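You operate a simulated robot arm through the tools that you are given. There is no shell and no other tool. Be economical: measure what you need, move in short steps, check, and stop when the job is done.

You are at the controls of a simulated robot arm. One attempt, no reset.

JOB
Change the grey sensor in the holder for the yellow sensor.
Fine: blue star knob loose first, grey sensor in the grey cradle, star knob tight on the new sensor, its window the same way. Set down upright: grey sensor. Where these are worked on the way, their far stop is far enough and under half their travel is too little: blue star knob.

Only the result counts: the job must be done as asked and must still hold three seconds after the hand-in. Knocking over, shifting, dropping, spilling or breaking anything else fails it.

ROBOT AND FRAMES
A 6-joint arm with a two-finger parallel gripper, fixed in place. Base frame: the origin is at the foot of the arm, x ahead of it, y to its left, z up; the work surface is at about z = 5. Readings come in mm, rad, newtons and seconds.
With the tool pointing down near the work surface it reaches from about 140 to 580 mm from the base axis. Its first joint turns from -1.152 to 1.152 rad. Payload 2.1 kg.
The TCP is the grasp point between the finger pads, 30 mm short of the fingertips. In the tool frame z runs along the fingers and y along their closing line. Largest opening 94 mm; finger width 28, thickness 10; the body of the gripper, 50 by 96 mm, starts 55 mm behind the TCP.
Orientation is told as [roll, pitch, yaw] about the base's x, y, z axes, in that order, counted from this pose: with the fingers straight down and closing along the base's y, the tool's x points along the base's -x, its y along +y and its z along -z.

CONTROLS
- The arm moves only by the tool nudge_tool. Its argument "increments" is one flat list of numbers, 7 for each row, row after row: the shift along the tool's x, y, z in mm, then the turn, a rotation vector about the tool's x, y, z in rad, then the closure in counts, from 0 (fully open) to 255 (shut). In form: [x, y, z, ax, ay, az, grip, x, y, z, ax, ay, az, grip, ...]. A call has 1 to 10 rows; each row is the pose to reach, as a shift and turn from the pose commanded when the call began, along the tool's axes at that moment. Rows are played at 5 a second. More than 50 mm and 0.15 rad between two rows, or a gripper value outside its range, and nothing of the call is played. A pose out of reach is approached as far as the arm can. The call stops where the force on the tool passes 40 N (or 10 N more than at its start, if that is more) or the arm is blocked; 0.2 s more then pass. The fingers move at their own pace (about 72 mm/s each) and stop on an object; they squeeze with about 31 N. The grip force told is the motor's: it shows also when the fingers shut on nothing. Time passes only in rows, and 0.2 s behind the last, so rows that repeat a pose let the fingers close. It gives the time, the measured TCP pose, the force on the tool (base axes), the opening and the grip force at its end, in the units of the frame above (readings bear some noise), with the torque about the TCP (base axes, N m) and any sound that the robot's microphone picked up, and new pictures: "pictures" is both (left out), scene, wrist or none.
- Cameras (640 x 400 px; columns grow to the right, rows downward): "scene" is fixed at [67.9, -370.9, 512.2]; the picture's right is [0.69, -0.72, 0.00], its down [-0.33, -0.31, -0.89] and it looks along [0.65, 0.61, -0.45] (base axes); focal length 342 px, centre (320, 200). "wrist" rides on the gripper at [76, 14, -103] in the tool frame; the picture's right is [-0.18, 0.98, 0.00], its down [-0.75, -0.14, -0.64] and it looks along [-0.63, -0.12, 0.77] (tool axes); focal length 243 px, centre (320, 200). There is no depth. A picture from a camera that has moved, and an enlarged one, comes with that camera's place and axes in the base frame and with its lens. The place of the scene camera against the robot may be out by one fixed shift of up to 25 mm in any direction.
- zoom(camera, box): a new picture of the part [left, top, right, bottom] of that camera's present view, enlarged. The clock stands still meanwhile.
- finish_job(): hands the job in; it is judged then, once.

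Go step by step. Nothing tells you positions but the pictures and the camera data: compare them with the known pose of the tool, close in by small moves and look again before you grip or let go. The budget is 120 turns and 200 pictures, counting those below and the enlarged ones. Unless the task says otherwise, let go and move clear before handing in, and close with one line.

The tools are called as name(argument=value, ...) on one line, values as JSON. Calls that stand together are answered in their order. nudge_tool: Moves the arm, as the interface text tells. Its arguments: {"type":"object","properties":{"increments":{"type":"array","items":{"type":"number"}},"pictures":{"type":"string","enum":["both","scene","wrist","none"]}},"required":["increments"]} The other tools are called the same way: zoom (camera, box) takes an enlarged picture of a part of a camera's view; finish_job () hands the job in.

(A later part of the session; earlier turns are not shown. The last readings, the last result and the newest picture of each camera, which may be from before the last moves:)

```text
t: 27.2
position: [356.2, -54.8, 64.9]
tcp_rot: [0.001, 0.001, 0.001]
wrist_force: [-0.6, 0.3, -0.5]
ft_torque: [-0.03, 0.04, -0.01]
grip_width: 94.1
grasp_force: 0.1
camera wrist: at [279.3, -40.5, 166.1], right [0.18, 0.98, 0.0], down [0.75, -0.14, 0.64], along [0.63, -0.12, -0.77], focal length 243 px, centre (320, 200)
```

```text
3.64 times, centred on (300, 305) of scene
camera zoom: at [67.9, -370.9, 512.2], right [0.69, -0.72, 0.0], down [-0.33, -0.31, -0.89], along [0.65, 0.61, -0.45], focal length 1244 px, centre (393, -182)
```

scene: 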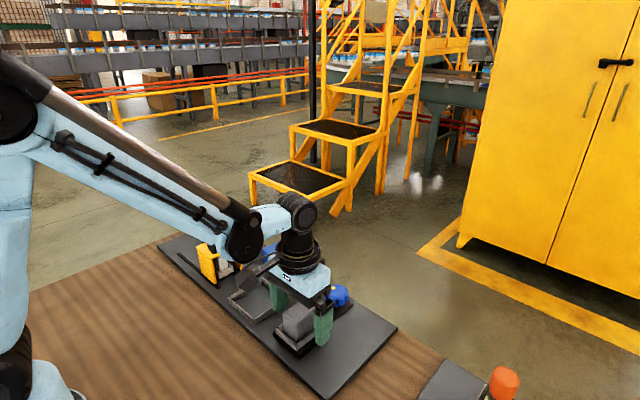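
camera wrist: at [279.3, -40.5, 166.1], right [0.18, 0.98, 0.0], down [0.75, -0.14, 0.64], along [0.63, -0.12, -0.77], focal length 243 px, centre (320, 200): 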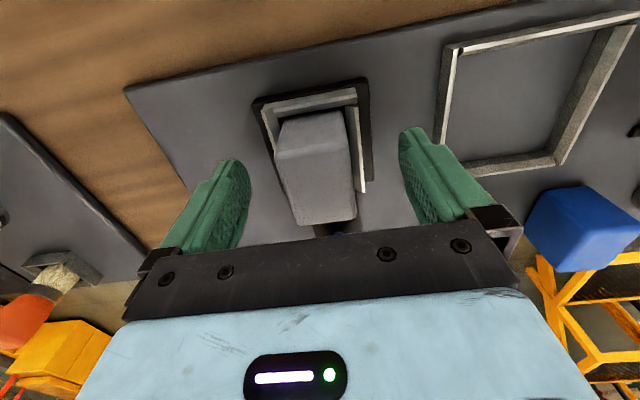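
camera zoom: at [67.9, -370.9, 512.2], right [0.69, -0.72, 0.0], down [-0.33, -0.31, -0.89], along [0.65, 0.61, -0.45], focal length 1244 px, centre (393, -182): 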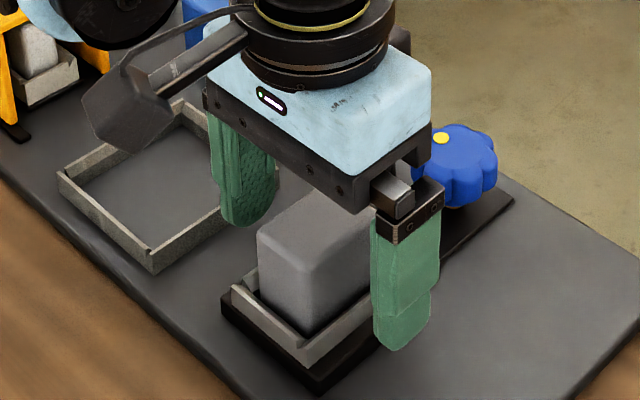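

nudge_tool(increments=[0, 0, 0, 0, 0, 0, 100, 0, 0, 0, 0, 0, 0, 150, 0, 0, 0, 0, 0, 0, 255, 0, 0, 0, 0, 0, 0, 255, 0, 0, 0, 0, 0, 0, 255], pictures="both")

zoom(camera="scene", box=[240, 250, 360, 360])

```text
t: 28.4
position: [355.7, -54.7, 66.5]
tcp_rot: [0.003, 0.002, 0.005]
wrist_force: [0.5, 0.6, -0.4]
ft_torque: [0.01, -0.02, 0.01]
grip_width: 39.8
grasp_force: 31.0
camera wrist: at [279.3, -40.5, 166.2], right [0.18, 0.98, 0.0], down [0.75, -0.14, 0.64], along [0.63, -0.12, -0.77], focal length 243 px, centre (320, 200)
```

scene: 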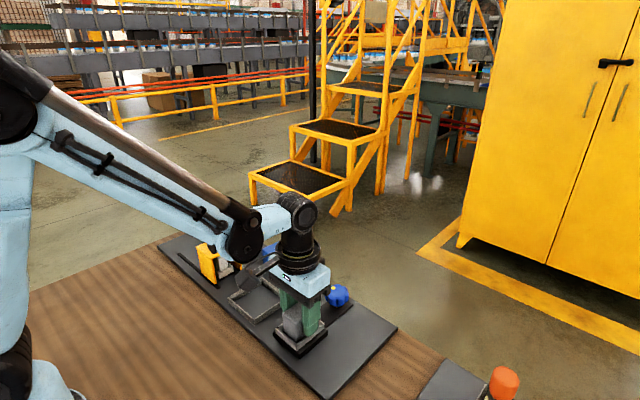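
wrist: 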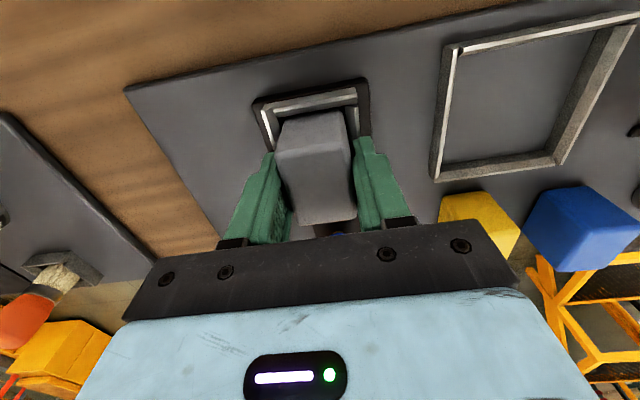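

```text
3.64 times, centred on (300, 305) of scene
camera zoom: at [67.9, -370.9, 512.2], right [0.69, -0.72, 0.0], down [-0.33, -0.31, -0.89], along [0.65, 0.61, -0.45], focal length 1244 px, centre (393, -182)
```

zoom: 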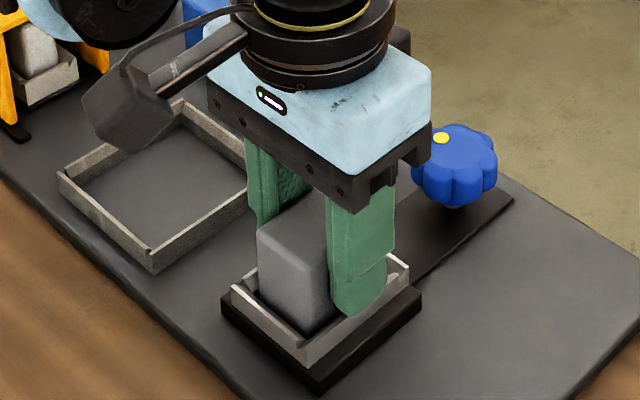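

Gripped at about 40 mm, fingers clear of the walls. Lifting straight up.

nudge_tool(increments=[0, 0, -5, 0, 0, 0, 255, 0, 0, -12, 0, 0, 0, 255, 0, 0, -25, 0, 0, 0, 255, 0, 0, -45, 0, 0, 0, 255, 0, 0, -70, 0, 0, 0, 255], pictures="both")

zoom(camera="scene", box=[230, 220, 370, 350])

```text
t: 29.6
position: [353.7, -54.0, 134.7]
tcp_rot: [0.003, 0.001, 0.001]
wrist_force: [0.2, 0.2, -1.2]
ft_torque: [-0.01, -0.02, -0.01]
grip_width: 39.7
grasp_force: 31.0
camera wrist: at [278.9, -39.9, 236.4], right [0.18, 0.98, 0.0], down [0.75, -0.14, 0.64], along [0.63, -0.12, -0.77], focal length 243 px, centre (320, 200)
```

scene: 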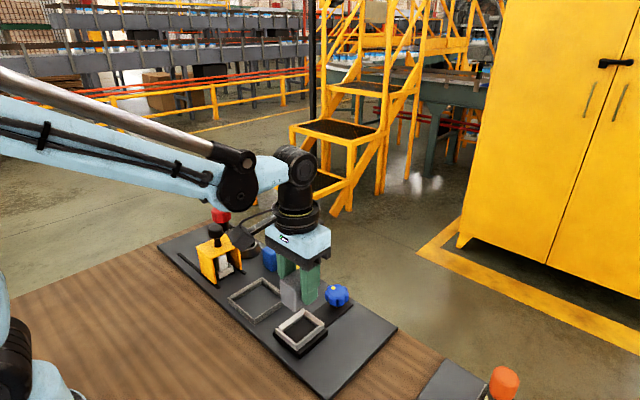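
wrist: 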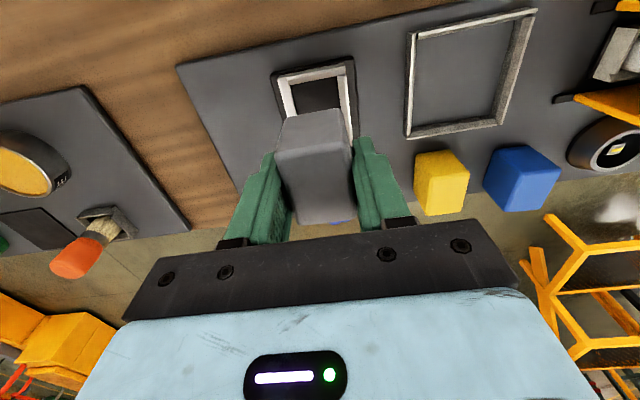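

```text
3.08 times, centred on (300, 285) of scene
camera zoom: at [67.9, -370.9, 512.2], right [0.69, -0.72, 0.0], down [-0.33, -0.31, -0.89], along [0.65, 0.61, -0.45], focal length 1053 px, centre (382, -62)
```

zoom: 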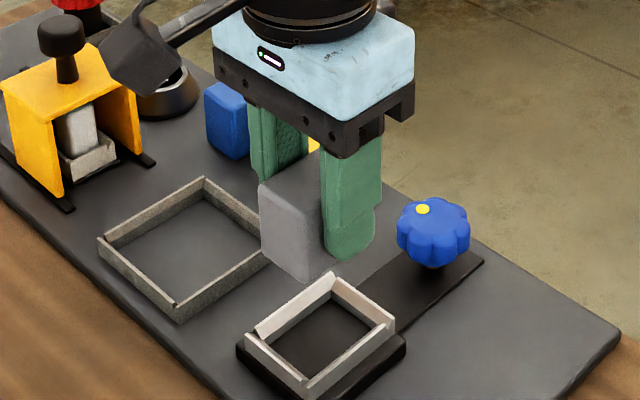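

The sensor came out freely. Moving it over the cradle, centred near (354,63.5).

nudge_tool(increments=[0.5, 30, 0, 0, 0, 0, 255, 0.5, 60, 0, 0, 0, 0, 255, 0.5, 90, 0, 0, 0, 0, 255, 0.5, 118, 0, 0, 0, 0, 255, 0.5, 118, 20, 0, 0, 0, 255, 0.5, 118, 35, 0, 0, 0, 255], pictures="both")

zoom(camera="scene", box=[190, 200, 340, 340])

```text
t: 31.0
position: [355.0, 63.7, 99.4]
tcp_rot: [0.0, 0.003, 0.0]
wrist_force: [-0.7, 0.2, 0.1]
ft_torque: [-0.02, 0.04, -0.02]
grip_width: 39.7
grasp_force: 31.0
camera wrist: at [277.6, 77.6, 200.6], right [0.18, 0.98, 0.0], down [0.75, -0.14, 0.64], along [0.63, -0.12, -0.77], focal length 243 px, centre (320, 200)
```

scene: 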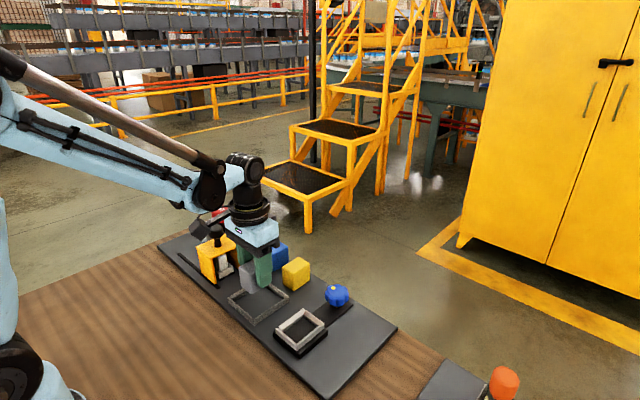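
wrist: 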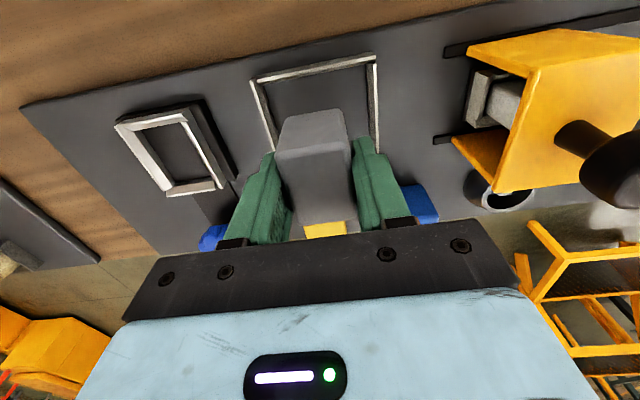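

```text
2.86 times, centred on (265, 270) of scene
camera zoom: at [67.9, -370.9, 512.2], right [0.69, -0.72, 0.0], down [-0.33, -0.31, -0.89], along [0.65, 0.61, -0.45], focal length 977 px, centre (477, 0)
```

zoom: 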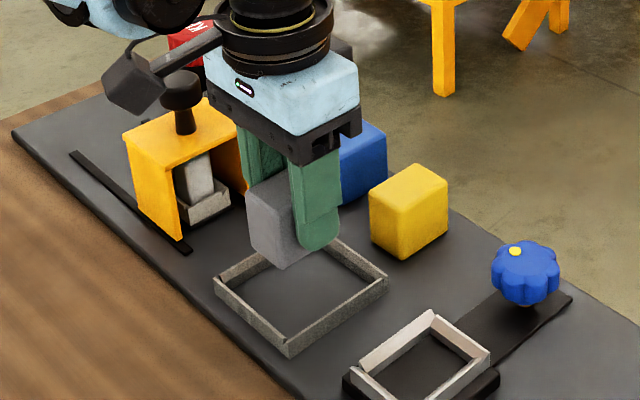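

Well centred over the cradle. Lowering.

nudge_tool(increments=[0.5, 0.5, 15, 0, 0, 0, 255, 0.5, 0.5, 30, 0, 0, 0, 255, 0.5, 0.5, 33, 0, 0, 0, 255], pictures="scene")

zoom(camera="scene", box=[210, 220, 320, 330])

```text
t: 31.8
position: [353.7, 64.7, 67.2]
tcp_rot: [0.001, 0.002, 0.001]
wrist_force: [-0.2, 0.0, -1.3]
ft_torque: [-0.02, 0.05, -0.01]
grip_width: 40.1
grasp_force: 31.1
```

scene: 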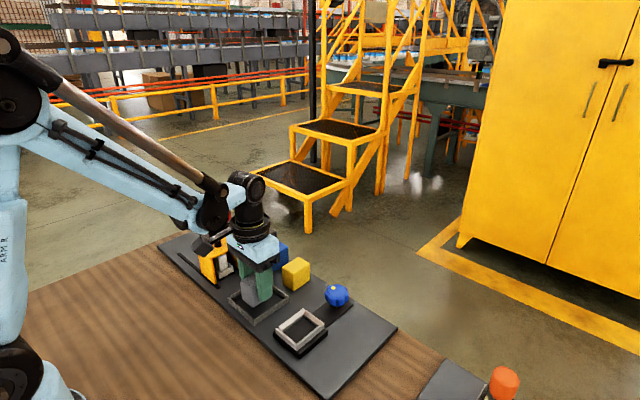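

```text
3.64 times, centred on (265, 275) of scene
camera zoom: at [67.9, -370.9, 512.2], right [0.69, -0.72, 0.0], down [-0.33, -0.31, -0.89], along [0.65, 0.61, -0.45], focal length 1244 px, centre (520, -73)
```

zoom: 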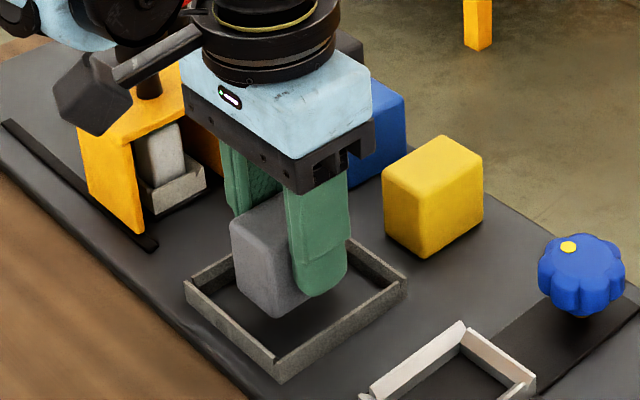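

nudge_tool(increments=[0, 0, 2, 0, 0, 0, 255, 0, 0, 4, 0, 0, 0, 255, 0, 0, 5.5, 0, 0, 0, 255], pictures="none")

```text
t: 32.6
position: [354.4, 64.0, 61.0]
tcp_rot: [0.001, 0.001, 0.003]
wrist_force: [0.2, 0.1, -0.3]
ft_torque: [-0.03, 0.03, 0.03]
grip_width: 40.0
grasp_force: 30.9
```

nudge_tool(increments=[0, 0, 1, 0, 0, 0, 255, 0, 0, 2, 0, 0, 0, 255], pictures="none")

nudge_tool(increments=[0, 0, 1, 0, 0, 0, 255, 0, 0, 1.5, 0, 0, 0, 255], pictures="scene")

zoom(camera="scene", box=[210, 220, 320, 330])

```text
t: 33.2
position: [354.1, 64.1, 59.3]
tcp_rot: [0.0, 0.002, 0.002]
wrist_force: [-0.3, 0.5, -1.8]
ft_torque: [-0.01, -0.03, 0.01]
grip_width: 39.7
grasp_force: 30.7
```

```text
t: 33.8
position: [353.9, 63.8, 56.2]
tcp_rot: [0.0, 0.003, 0.002]
wrist_force: [0.0, 0.6, -1.2]
ft_torque: [-0.04, -0.02, 0.01]
grip_width: 39.6
grasp_force: 31.2
```

scene: 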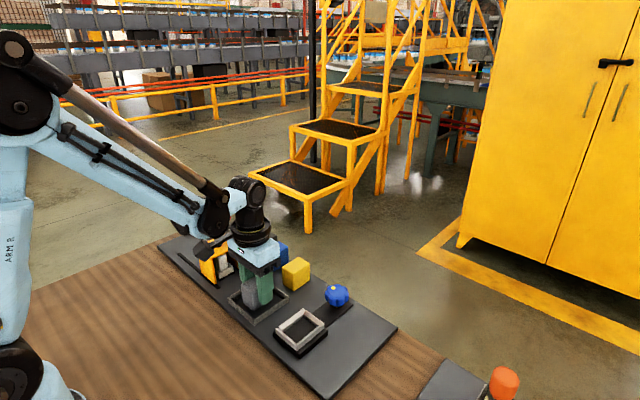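

```text
3.64 times, centred on (265, 275) of scene
camera zoom: at [67.9, -370.9, 512.2], right [0.69, -0.72, 0.0], down [-0.33, -0.31, -0.89], along [0.65, 0.61, -0.45], focal length 1244 px, centre (520, -73)
```

zoom: 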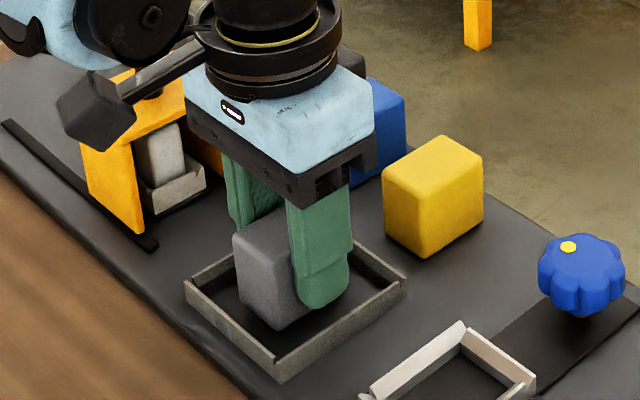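

nudge_tool(increments=[0, 0, 0.7, 0, 0, 0, 255, 0, 0, 1.4, 0, 0, 0, 255], pictures="none")

nudge_tool(increments=[0, 0, 0.7, 0, 0, 0, 255, 0, 0, 1.4, 0, 0, 0, 255], pictures="none")

```text
t: 34.4
position: [354.1, 64.2, 56.1]
tcp_rot: [0.001, 0.001, 0.001]
wrist_force: [1.0, 0.1, -0.5]
ft_torque: [-0.02, 0.01, 0.02]
grip_width: 39.8
grasp_force: 30.8
```

```text
t: 35.0
position: [354.3, 64.7, 53.5]
tcp_rot: [0.002, 0.003, 0.001]
wrist_force: [0.4, -0.1, 0.1]
ft_torque: [0.01, 0.02, 0.02]
grip_width: 39.7
grasp_force: 31.0
```

nudge_tool(increments=[0, 0, 0.7, 0, 0, 0, 255, 0, 0, 1.4, 0, 0, 0, 255], pictures="none")

zoom(camera="scene", box=[220, 250, 300, 320])

```text
t: 35.6
position: [354.3, 63.1, 52.0]
tcp_rot: [0.001, 0.003, 0.001]
wrist_force: [-0.5, -0.1, -1.1]
ft_torque: [0.01, -0.01, 0.01]
grip_width: 39.6
grasp_force: 31.5
```

```text
5.71 times, centred on (260, 285) of scene
camera zoom: at [67.9, -370.9, 512.2], right [0.69, -0.72, 0.0], down [-0.33, -0.31, -0.89], along [0.65, 0.61, -0.45], focal length 1955 px, centre (663, -286)
```

zoom: 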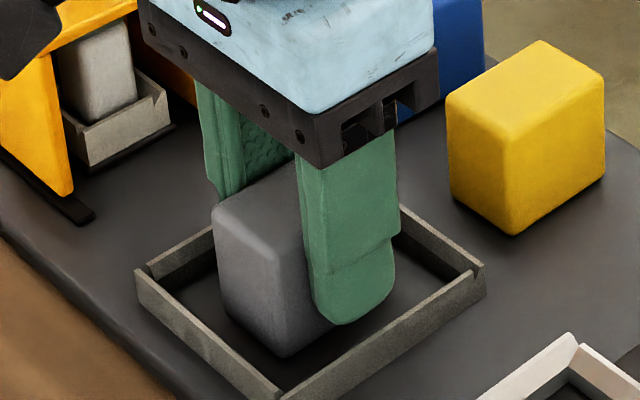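

Not touching yet; continuing in small steps.

nudge_tool(increments=[0, 0, 0.8, 0, 0, 0, 255, 0, 0, 1.6, 0, 0, 0, 255], pictures="none")

nudge_tool(increments=[0, 0, 0.8, 0, 0, 0, 255, 0, 0, 1.6, 0, 0, 0, 255], pictures="none")

zoom(camera="scene", box=[220, 250, 300, 320])

```text
t: 36.2
position: [353.3, 62.9, 53.0]
tcp_rot: [0.001, 0.0, 0.0]
wrist_force: [-1.9, 0.1, 26.7]
ft_torque: [0.01, 0.02, 0.03]
grip_width: 39.5
grasp_force: 30.7
```

```text
t: 36.8
position: [354.2, 63.2, 51.2]
tcp_rot: [0.002, 0.002, 0.0]
wrist_force: [-3.4, 1.6, 26.9]
ft_torque: [-0.02, 0.05, -0.01]
grip_width: 39.6
grasp_force: 31.2
```

```text
5.71 times, centred on (260, 285) of scene
camera zoom: at [67.8, -370.9, 512.2], right [0.69, -0.72, 0.0], down [-0.33, -0.31, -0.89], along [0.65, 0.61, -0.45], focal length 1955 px, centre (663, -286)
```

zoom: 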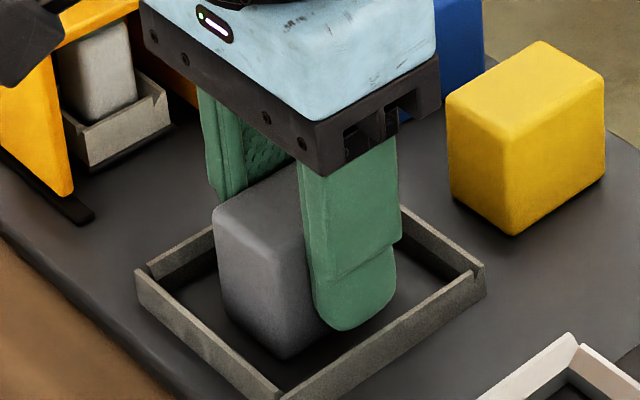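

Contact on the cradle floor. Releasing with a small opening, then going up.

nudge_tool(increments=[0, 0, -1.2, 0, 0, 0, 255, 0, 0, -1.2, 0, 0, 0, 128, 0, 0, -1.2, 0, 0, 0, 128, 0, 0, -10, 0, 0, 0, 128, 0, 0, -30, 0, 0, 0, 110, 0, 0, -60, 0, 0, 0, 60, 0, 0, -90, 0, 0, 0, 0], pictures="both")

zoom(camera="scene", box=[210, 230, 320, 330])

```text
t: 38.4
position: [355.5, 63.2, 140.3]
tcp_rot: [0.002, 0.002, 0.002]
wrist_force: [0.6, -0.3, -0.5]
ft_torque: [0.0, 0.01, 0.0]
grip_width: 93.9
grasp_force: 0.1
camera wrist: at [277.2, 77.5, 240.9], right [0.18, 0.98, 0.0], down [0.75, -0.14, 0.64], along [0.63, -0.12, -0.77], focal length 243 px, centre (320, 200)
```

scene: 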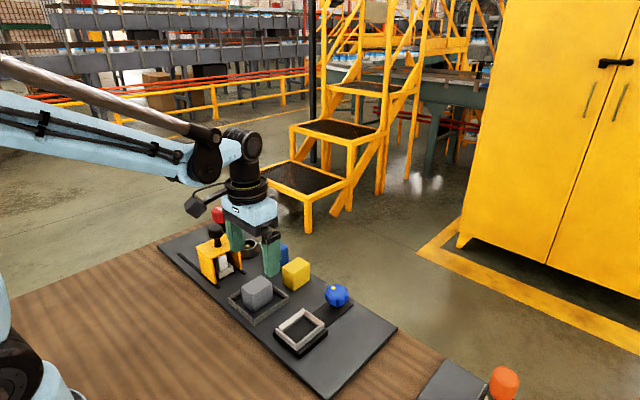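
wrist: 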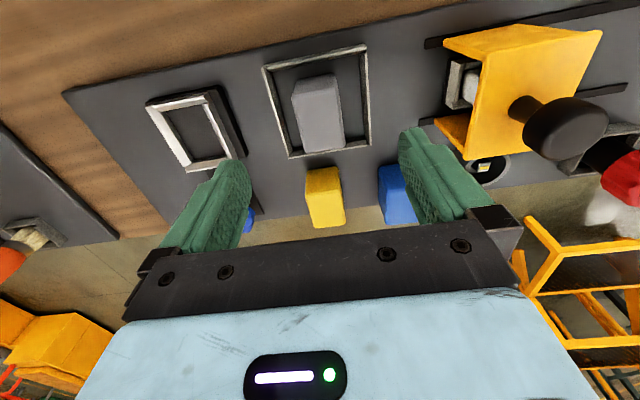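

```text
4.00 times, centred on (265, 280) of scene
camera zoom: at [67.9, -370.9, 512.2], right [0.69, -0.72, 0.0], down [-0.33, -0.31, -0.89], along [0.65, 0.61, -0.45], focal length 1368 px, centre (540, -120)
```

zoom: 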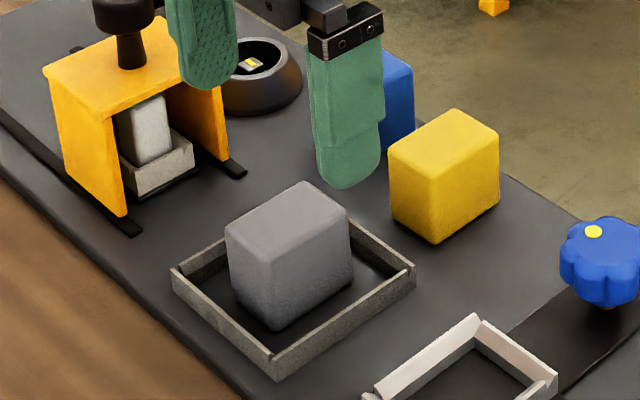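

Grey sensor stands upright in the cradle. Now moving over the yellow sensor.

nudge_tool(increments=[-30, -3, 0, 0, 0, 0, 0, -60, -6, 0, 0, 0, 0, 0, -82, -9, 0, 0, 0, 0, 0, -82, -9, 30, 0, 0, 0, 0], pictures="both")

zoom(camera="wrist", box=[210, 60, 430, 230])

```text
t: 39.4
position: [436.0, 53.5, 110.1]
tcp_rot: [0.003, 0.002, 0.003]
wrist_force: [-0.8, 0.2, 0.2]
ft_torque: [0.01, 0.0, -0.01]
grip_width: 94.1
grasp_force: 0.0
camera wrist: at [359.5, 68.3, 211.5], right [0.18, 0.98, 0.0], down [0.75, -0.14, 0.64], along [0.63, -0.12, -0.77], focal length 243 px, centre (320, 200)
```

scene: 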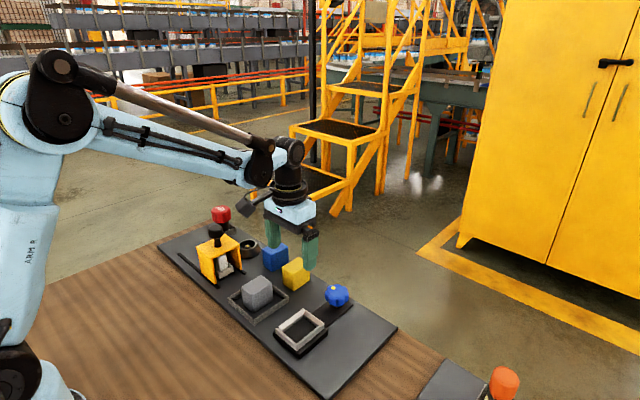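
wrist: 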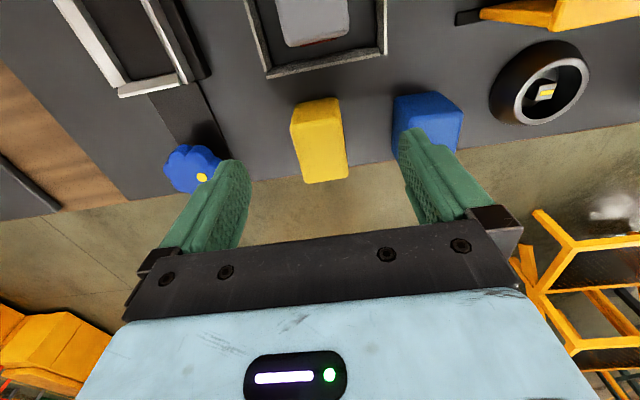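

```text
2.35 times, centred on (320, 145) of wrist
camera zoom: at [359.5, 68.3, 211.5], right [0.18, 0.98, 0.0], down [0.75, -0.14, 0.64], along [0.63, -0.12, -0.77], focal length 571 px, centre (320, 329)
```

zoom: 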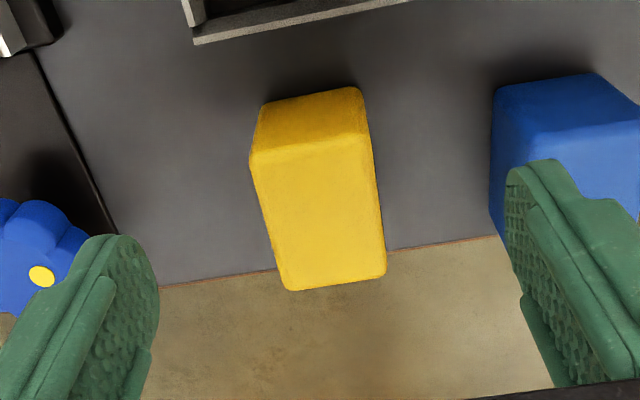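

Yellow's centre is near (446.3,52.3). I'll shift, narrow the opening to 60 mm (to clear the blue block), and partly descend.

nudge_tool(increments=[-5, -0.6, 0, 0, 0, 0, 92, -10.3, -1.2, 0, 0, 0, 0, 92, -10.3, -1.2, 13, 0, 0, 0, 92, -10.3, -1.2, 26, 0, 0, 0, 92], pictures="both")

zoom(camera="wrist", box=[210, 80, 430, 250])

zoom(camera="scene", box=[240, 210, 350, 310])

```text
t: 40.4
position: [445.9, 52.4, 83.7]
tcp_rot: [0.003, 0.002, 0.002]
wrist_force: [-0.2, -0.4, -0.8]
ft_torque: [-0.02, -0.02, -0.01]
grip_width: 60.3
grasp_force: 0.1
camera wrist: at [369.5, 67.3, 185.0], right [0.18, 0.98, 0.0], down [0.75, -0.14, 0.64], along [0.63, -0.12, -0.77], focal length 243 px, centre (320, 200)
```

scene: 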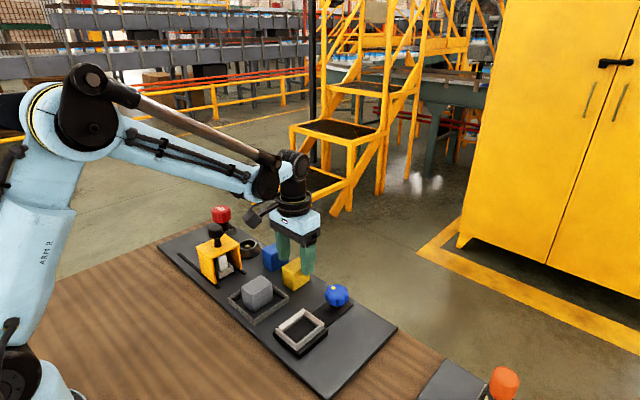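
wrist: 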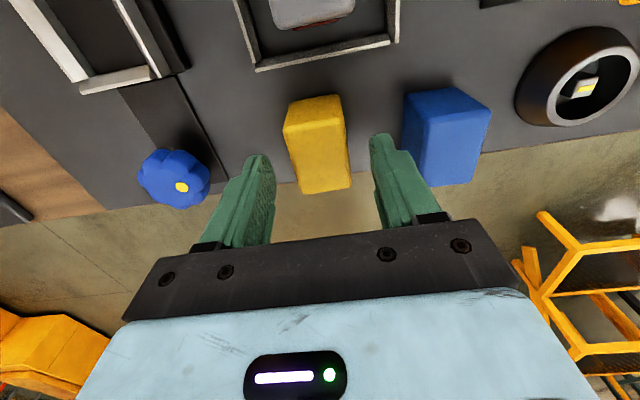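

```text
2.35 times, centred on (320, 165) of wrist
camera zoom: at [369.5, 67.3, 185.0], right [0.18, 0.98, 0.0], down [0.75, -0.14, 0.64], along [0.63, -0.12, -0.77], focal length 571 px, centre (320, 282)
```

zoom: 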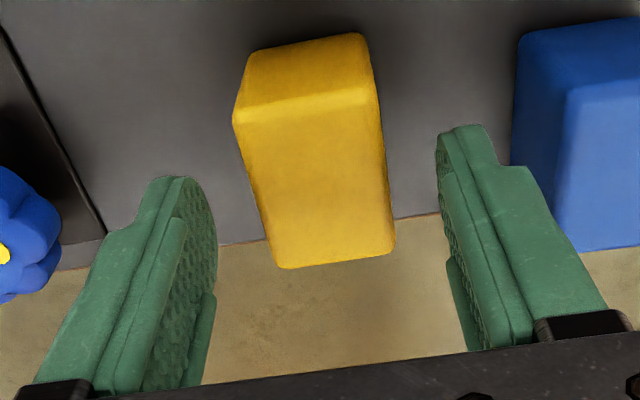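

```text
4.00 times, centred on (295, 260) of scene
camera zoom: at [67.9, -370.9, 512.2], right [0.69, -0.72, 0.0], down [-0.33, -0.31, -0.89], along [0.65, 0.61, -0.45], focal length 1368 px, centre (420, -40)
```

zoom: 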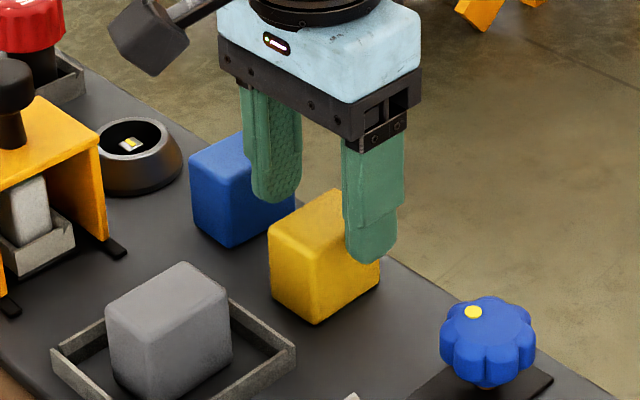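

Aligned. Descend to z≈53 and close.

nudge_tool(increments=[-0.8, 0, 15, 0, 0, 0, 92, -0.8, 0, 30.5, 0, 0, 0, 92, -0.8, 0, 30.5, 0, 0, 0, 92, -0.8, 0, 30.5, 0, 0, 0, 255, -0.8, 0, 30.5, 0, 0, 0, 255, -0.8, 0, 30.5, 0, 0, 0, 255], pictures="both")

zoom(camera="wrist", box=[210, 80, 430, 250])

```text
t: 41.8
position: [447.9, 53.6, 53.5]
tcp_rot: [0.004, 0.002, 0.0]
wrist_force: [0.2, 0.6, -0.4]
ft_torque: [0.02, -0.01, 0.0]
grip_width: 39.5
grasp_force: 31.4
camera wrist: at [370.4, 67.5, 154.9], right [0.18, 0.98, 0.0], down [0.75, -0.14, 0.64], along [0.63, -0.12, -0.77], focal length 243 px, centre (320, 200)
```

scene: 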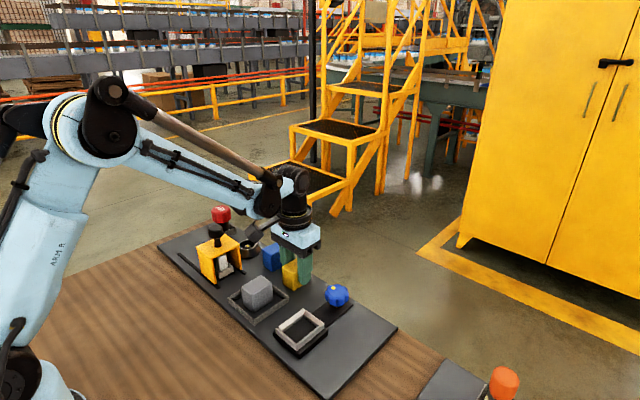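
wrist: 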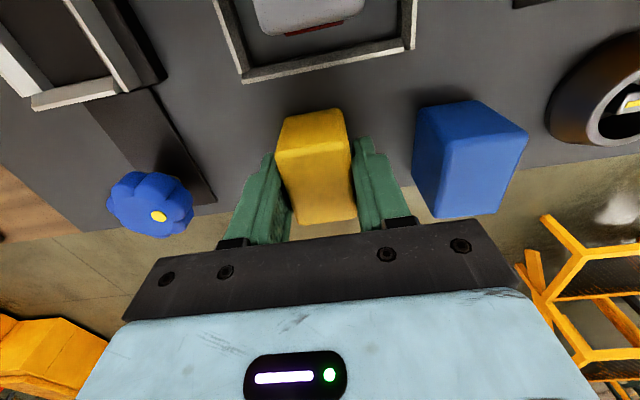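

```text
2.35 times, centred on (320, 165) of wrist
camera zoom: at [370.4, 67.5, 154.9], right [0.18, 0.98, 0.0], down [0.75, -0.14, 0.64], along [0.63, -0.12, -0.77], focal length 571 px, centre (320, 282)
```

zoom: 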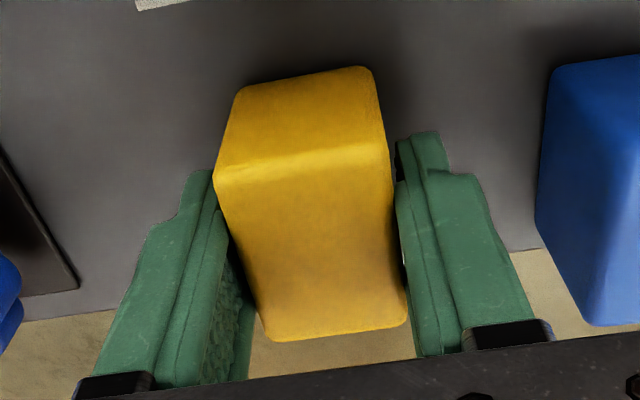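

Yellow is held almost exactly as the grey one was. Lifting, carrying to above the holder with the exact reverse offsets (-92.1, -108.3).

nudge_tool(increments=[0, 0, -30, 0, 0, 0, 255, 0, 0, -65, 0, 0, 0, 255, 0, 0, -80, 0, 0, 0, 255, 25, -30, -80, 0, 0, 0, 255, 50, -60, -80, 0, 0, 0, 255, 75, -90, -80, 0, 0, 0, 255, 92.1, -108.3, -80, 0, 0, 0, 255, 92.1, -108.3, -60, 0, 0, 0, 255, 92.1, -108.3, -40, 0, 0, 0, 255], pictures="both")

zoom(camera="scene", box=[240, 240, 360, 360])

zoom(camera="wrist", box=[230, 50, 410, 230])

```text
t: 43.8
position: [355.9, -54.4, 92.1]
tcp_rot: [0.001, 0.002, 0.001]
wrist_force: [-0.1, -0.3, -1.2]
ft_torque: [-0.03, -0.03, -0.01]
grip_width: 39.7
grasp_force: 31.0
camera wrist: at [278.5, -40.6, 194.0], right [0.18, 0.98, 0.0], down [0.75, -0.14, 0.64], along [0.63, -0.12, -0.77], focal length 243 px, centre (320, 200)
```

scene: 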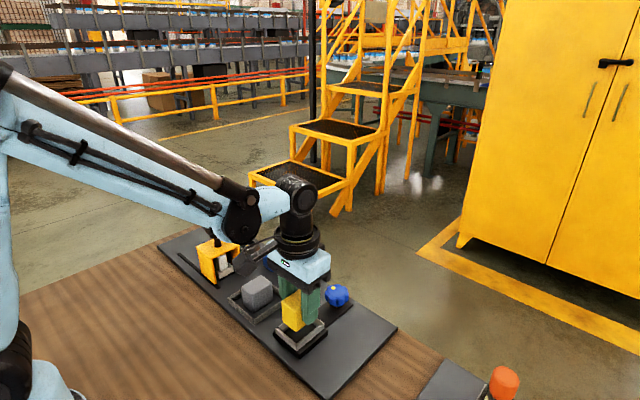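
wrist: 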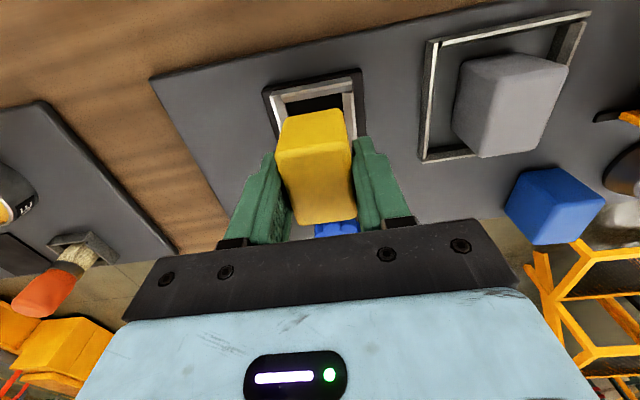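

```text
3.33 times, centred on (300, 300) of scene
camera zoom: at [67.9, -370.9, 512.2], right [0.69, -0.72, 0.0], down [-0.33, -0.31, -0.89], along [0.65, 0.61, -0.45], focal length 1140 px, centre (387, -133)
```

zoom: 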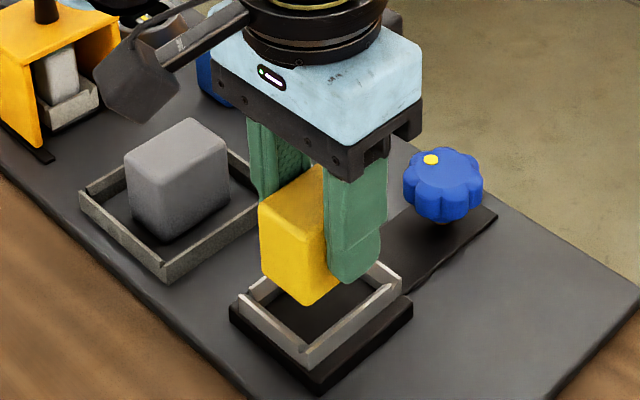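

```text
2.22 times, centred on (320, 140) of wrist
camera zoom: at [278.5, -40.6, 194.0], right [0.18, 0.98, 0.0], down [0.75, -0.14, 0.64], along [0.63, -0.12, -0.77], focal length 539 px, centre (320, 333)
```

zoom: 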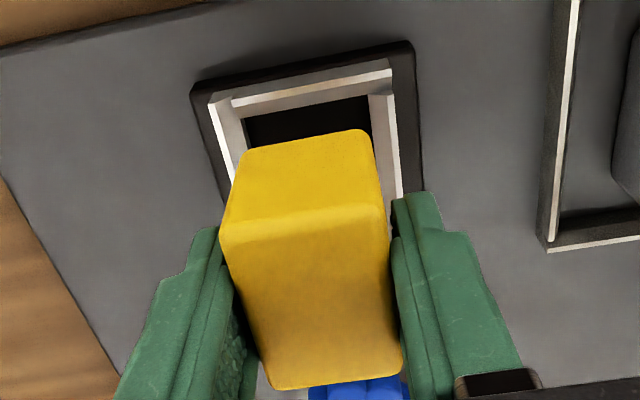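

Lined up above the pocket. Descending in stages.

nudge_tool(increments=[0, 0, 7, 0, 0, 0, 255, 0, 0, 13, 0, 0, 0, 255, 0, 0, 17, 0, 0, 0, 255], pictures="both")

zoom(camera="scene", box=[260, 270, 340, 350])

zoom(camera="wrist", box=[230, 50, 410, 230])

```text
t: 44.6
position: [355.5, -53.7, 76.6]
tcp_rot: [0.002, 0.0, 0.003]
wrist_force: [1.1, 0.1, 0.6]
ft_torque: [0.01, -0.02, -0.01]
grip_width: 39.8
grasp_force: 31.2
camera wrist: at [278.9, -40.5, 177.6], right [0.18, 0.98, 0.0], down [0.75, -0.14, 0.64], along [0.63, -0.12, -0.77], focal length 243 px, centre (320, 200)
```

scene: 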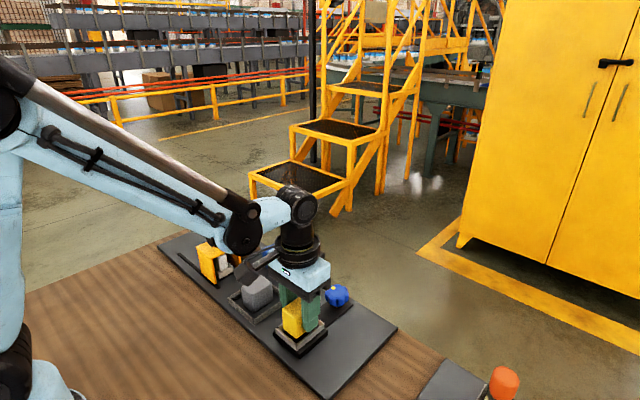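
wrist: 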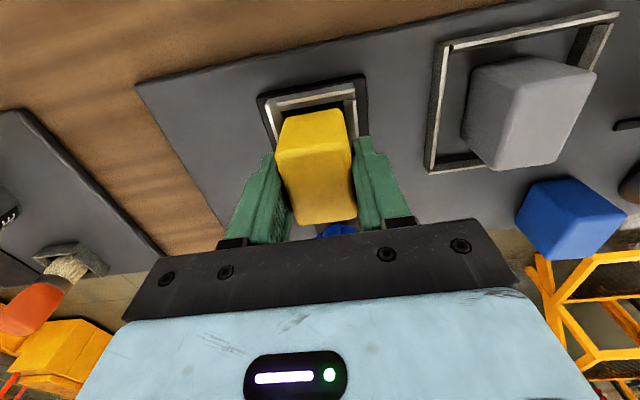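

```text
5.00 times, centred on (300, 310) of scene
camera zoom: at [67.9, -370.9, 512.2], right [0.69, -0.72, 0.0], down [-0.33, -0.31, -0.89], along [0.65, 0.61, -0.45], focal length 1710 px, centre (420, -350)
```

zoom: 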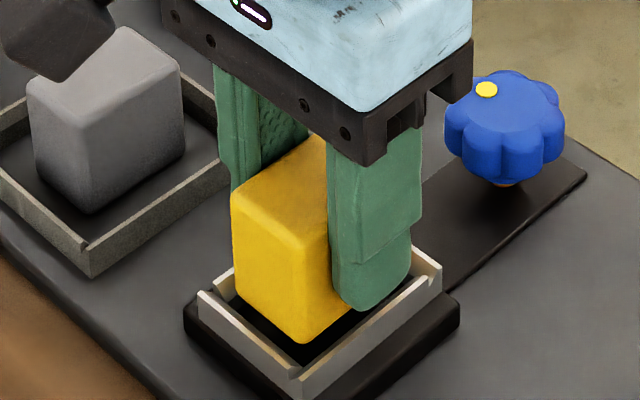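

```text
2.22 times, centred on (320, 140) of wrist
camera zoom: at [278.9, -40.5, 177.6], right [0.18, 0.98, 0.0], down [0.75, -0.14, 0.64], along [0.63, -0.12, -0.77], focal length 539 px, centre (320, 333)
```

zoom: 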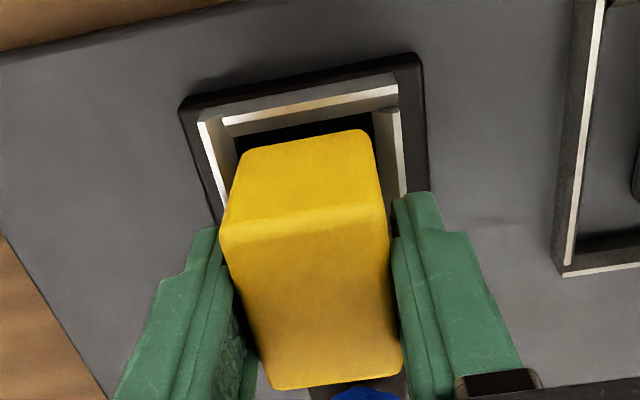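

No contact with the walls; the block is entering the pocket. Continuing gently to the floor.

nudge_tool(increments=[0, 0, 3, 0, 0, 0, 255, 0, 0, 6, 0, 0, 0, 255, 0, 0, 8, 0, 0, 0, 255], pictures="none")

nudge_tool(increments=[0, 0, 0.8, 0, 0, 0, 255, 0, 0, 1.6, 0, 0, 0, 255], pictures="none")

zoom(camera="scene", box=[260, 270, 340, 350])

```text
t: 45.4
position: [355.4, -54.5, 66.8]
tcp_rot: [0.001, 0.001, 0.001]
wrist_force: [0.2, -0.1, -0.8]
ft_torque: [0.01, -0.01, 0.01]
grip_width: 39.7
grasp_force: 31.0
```

```text
t: 46.0
position: [356.1, -55.9, 66.5]
tcp_rot: [0.002, 0.002, 0.002]
wrist_force: [0.1, 0.0, 0.1]
ft_torque: [-0.03, -0.01, -0.02]
grip_width: 39.7
grasp_force: 30.8
```

```text
5.00 times, centred on (300, 310) of scene
camera zoom: at [67.9, -370.9, 512.2], right [0.69, -0.72, 0.0], down [-0.33, -0.31, -0.89], along [0.65, 0.61, -0.45], focal length 1710 px, centre (420, -350)
```

zoom: 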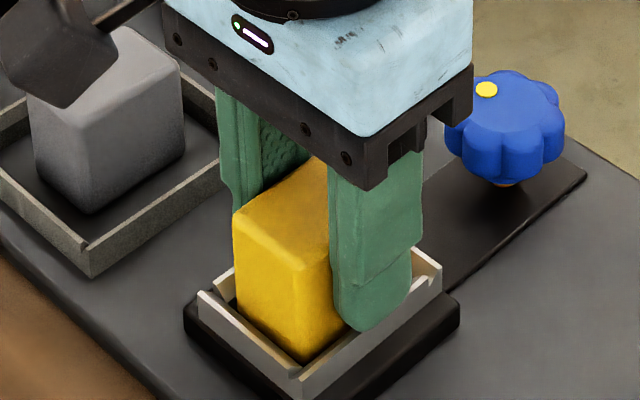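

nudge_tool(increments=[0, 0, 0.7, 0, 0, 0, 255, 0, 0, 1.4, 0, 0, 0, 255], pictures="none")

nudge_tool(increments=[0, 0, 0.6, 0, 0, 0, 255, 0, 0, 1.2, 0, 0, 0, 255], pictures="none")

zoom(camera="scene", box=[260, 270, 340, 350])

```text
t: 46.6
position: [355.3, -55.5, 64.9]
tcp_rot: [0.002, 0.002, 0.001]
wrist_force: [-0.4, 0.7, -0.5]
ft_torque: [0.04, 0.0, -0.04]
grip_width: 39.9
grasp_force: 31.4
```

```text
t: 47.2
position: [355.0, -54.3, 65.5]
tcp_rot: [0.002, 0.002, 0.001]
wrist_force: [-1.1, -0.7, 27.3]
ft_torque: [-0.01, 0.03, 0.04]
grip_width: 39.8
grasp_force: 31.0
```

```text
5.00 times, centred on (300, 310) of scene
camera zoom: at [67.8, -370.9, 512.2], right [0.69, -0.72, 0.0], down [-0.33, -0.31, -0.89], along [0.65, 0.61, -0.45], focal length 1710 px, centre (420, -350)
```

zoom: 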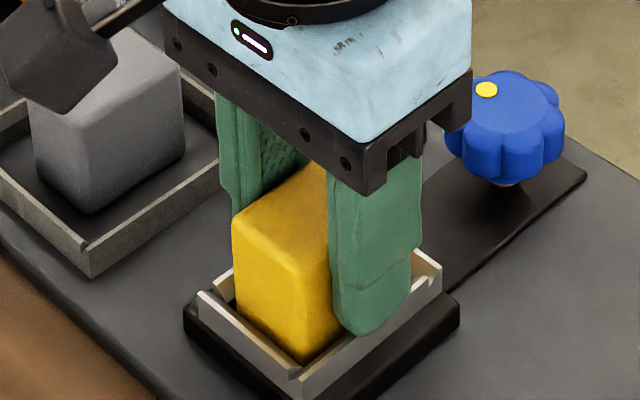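

Floor reached at the same height as the grey one was. Releasing and rising.

nudge_tool(increments=[0, 0, -0.8, 0, 0, 0, 255, 0, 0, -0.8, 0, 0, 0, 128, 0, 0, -0.8, 0, 0, 0, 100, 0, 0, -10, 0, 0, 0, 100, 0, 0, -40, 0, 0, 0, 60, 0, 0, -85, 0, 0, 0, 0], pictures="both")

zoom(camera="scene", box=[260, 270, 360, 350])

zoom(camera="wrist", box=[230, 50, 410, 230])

```text
t: 48.6
position: [355.2, -55.4, 151.1]
tcp_rot: [0.002, 0.002, 0.002]
wrist_force: [0.2, 0.0, 0.5]
ft_torque: [0.01, 0.01, 0.02]
grip_width: 94.1
grasp_force: 0.2
camera wrist: at [278.0, -41.0, 251.5], right [0.18, 0.98, 0.0], down [0.75, -0.14, 0.64], along [0.63, -0.12, -0.77], focal length 243 px, centre (320, 200)
```

scene: 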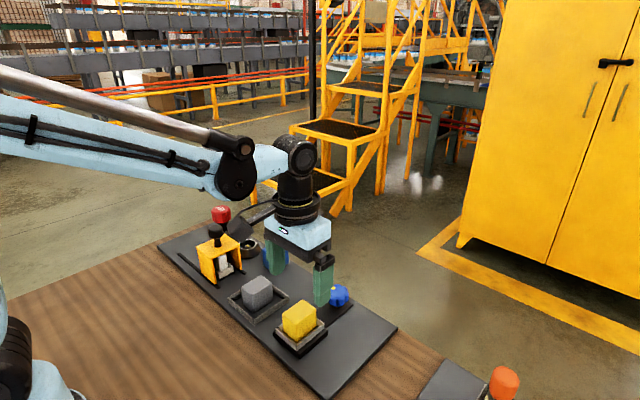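
wrist: 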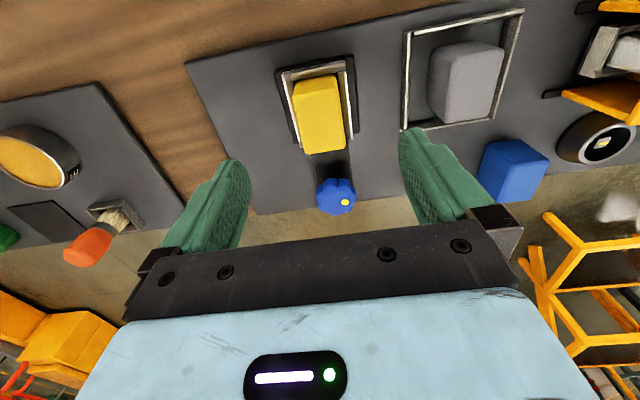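

```text
5.00 times, centred on (310, 310) of scene
camera zoom: at [67.9, -370.9, 512.2], right [0.69, -0.72, 0.0], down [-0.33, -0.31, -0.89], along [0.65, 0.61, -0.45], focal length 1710 px, centre (370, -350)
```

zoom: 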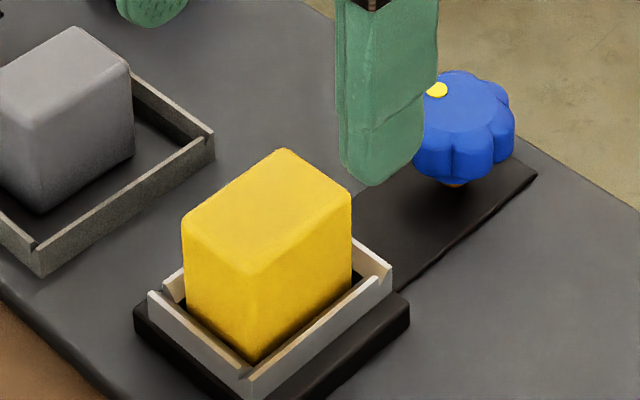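

```text
2.22 times, centred on (320, 140) of wrist
camera zoom: at [278.0, -41.0, 251.5], right [0.18, 0.98, 0.0], down [0.75, -0.14, 0.64], along [0.63, -0.12, -0.77], focal length 539 px, centre (320, 333)
```

zoom: 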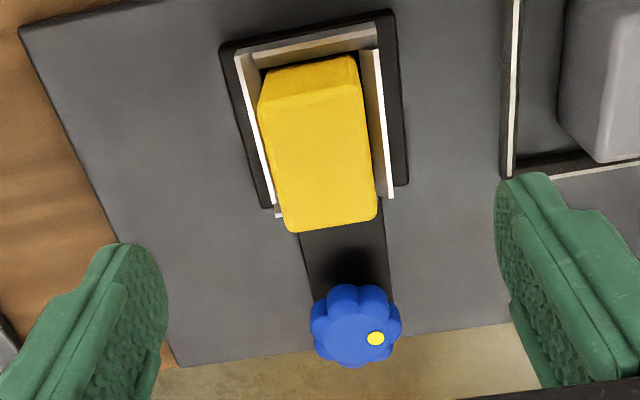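

Yellow is seated just like the grey one, with the window still towards +x. Now back to the knob to tighten it: pre-turning to yaw ≈2.3 for clockwise travel.

nudge_tool(increments=[-32, 0, 0, 0, 0, -0.15, 0, -64, 0, 0, 0, 0, -0.3, 0, -97.3, -0.5, 0, 0, 0, -0.45, 0, -97.3, -0.5, 0, 0, 0, -0.6, 0, -97.3, -0.5, 0, 0, 0, -0.75, 0, -97.3, -0.5, 0, 0, 0, -0.9, 0, -97.3, -0.5, 0, 0, 0, -1.05, 0, -97.3, -0.5, 0, 0, 0, -1.2, 0, -97.3, -0.5, 0, 0, 0, -1.35, 0, -97.3, -0.5, 0, 0, 0, -1.5, 0], pictures="none")

nudge_tool(increments=[0, 0, 10, 0, 0, -0.14, 60, 0, 0, 20, 0, 0, -0.28, 60, 0, 0, 30, 0, 0, -0.42, 60, 0, 0, 40, 0, 0, -0.56, 60, 0, 0, 50, 0, 0, -0.7, 60, 0, 0, 65, 0, 0, -0.795, 60], pictures="both")

zoom(camera="wrist", box=[230, 70, 410, 230])

```text
t: 50.8
position: [452.3, -55.4, 150.4]
tcp_rot: [0.003, -0.002, 1.505]
wrist_force: [0.0, 0.3, -0.5]
ft_torque: [-0.02, 0.01, 0.02]
grip_width: 94.2
grasp_force: 0.0
```

```text
t: 52.2
position: [453.3, -55.5, 84.1]
tcp_rot: [-0.001, -0.002, 2.301]
wrist_force: [0.3, 1.2, -0.3]
ft_torque: [0.0, -0.01, -0.02]
grip_width: 71.9
grasp_force: 0.1
camera wrist: at [492.6, -121.7, 185.2], right [-0.86, -0.52, 0.0], down [-0.4, 0.66, 0.64], along [-0.33, 0.55, -0.77], focal length 243 px, centre (320, 200)
```

scene: 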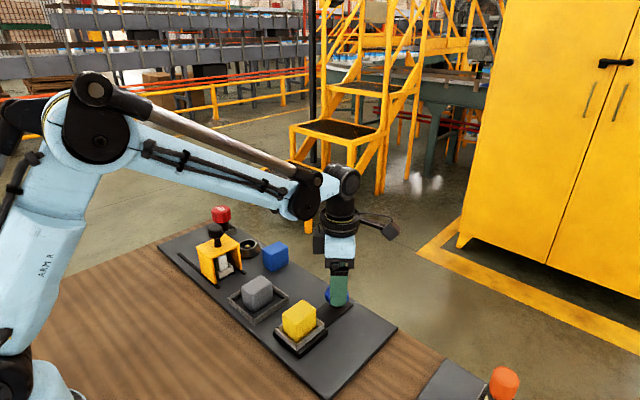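
wrist: 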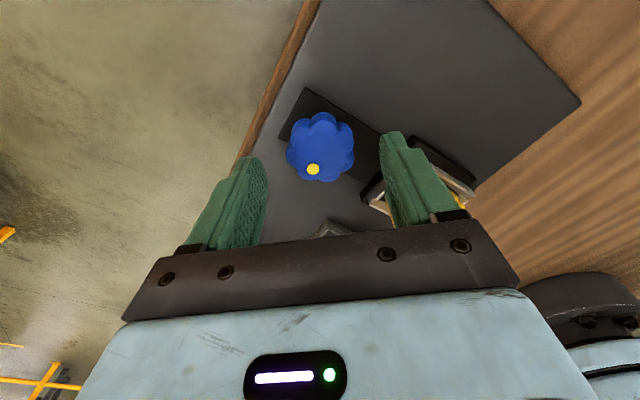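

```text
2.50 times, centred on (320, 150) of wrist
camera zoom: at [492.6, -121.7, 185.2], right [-0.86, -0.52, 0.0], down [-0.4, 0.66, 0.64], along [-0.33, 0.55, -0.77], focal length 606 px, centre (320, 325)
```

zoom: 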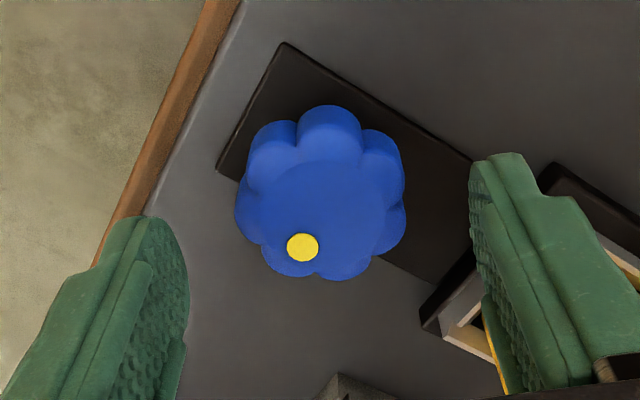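

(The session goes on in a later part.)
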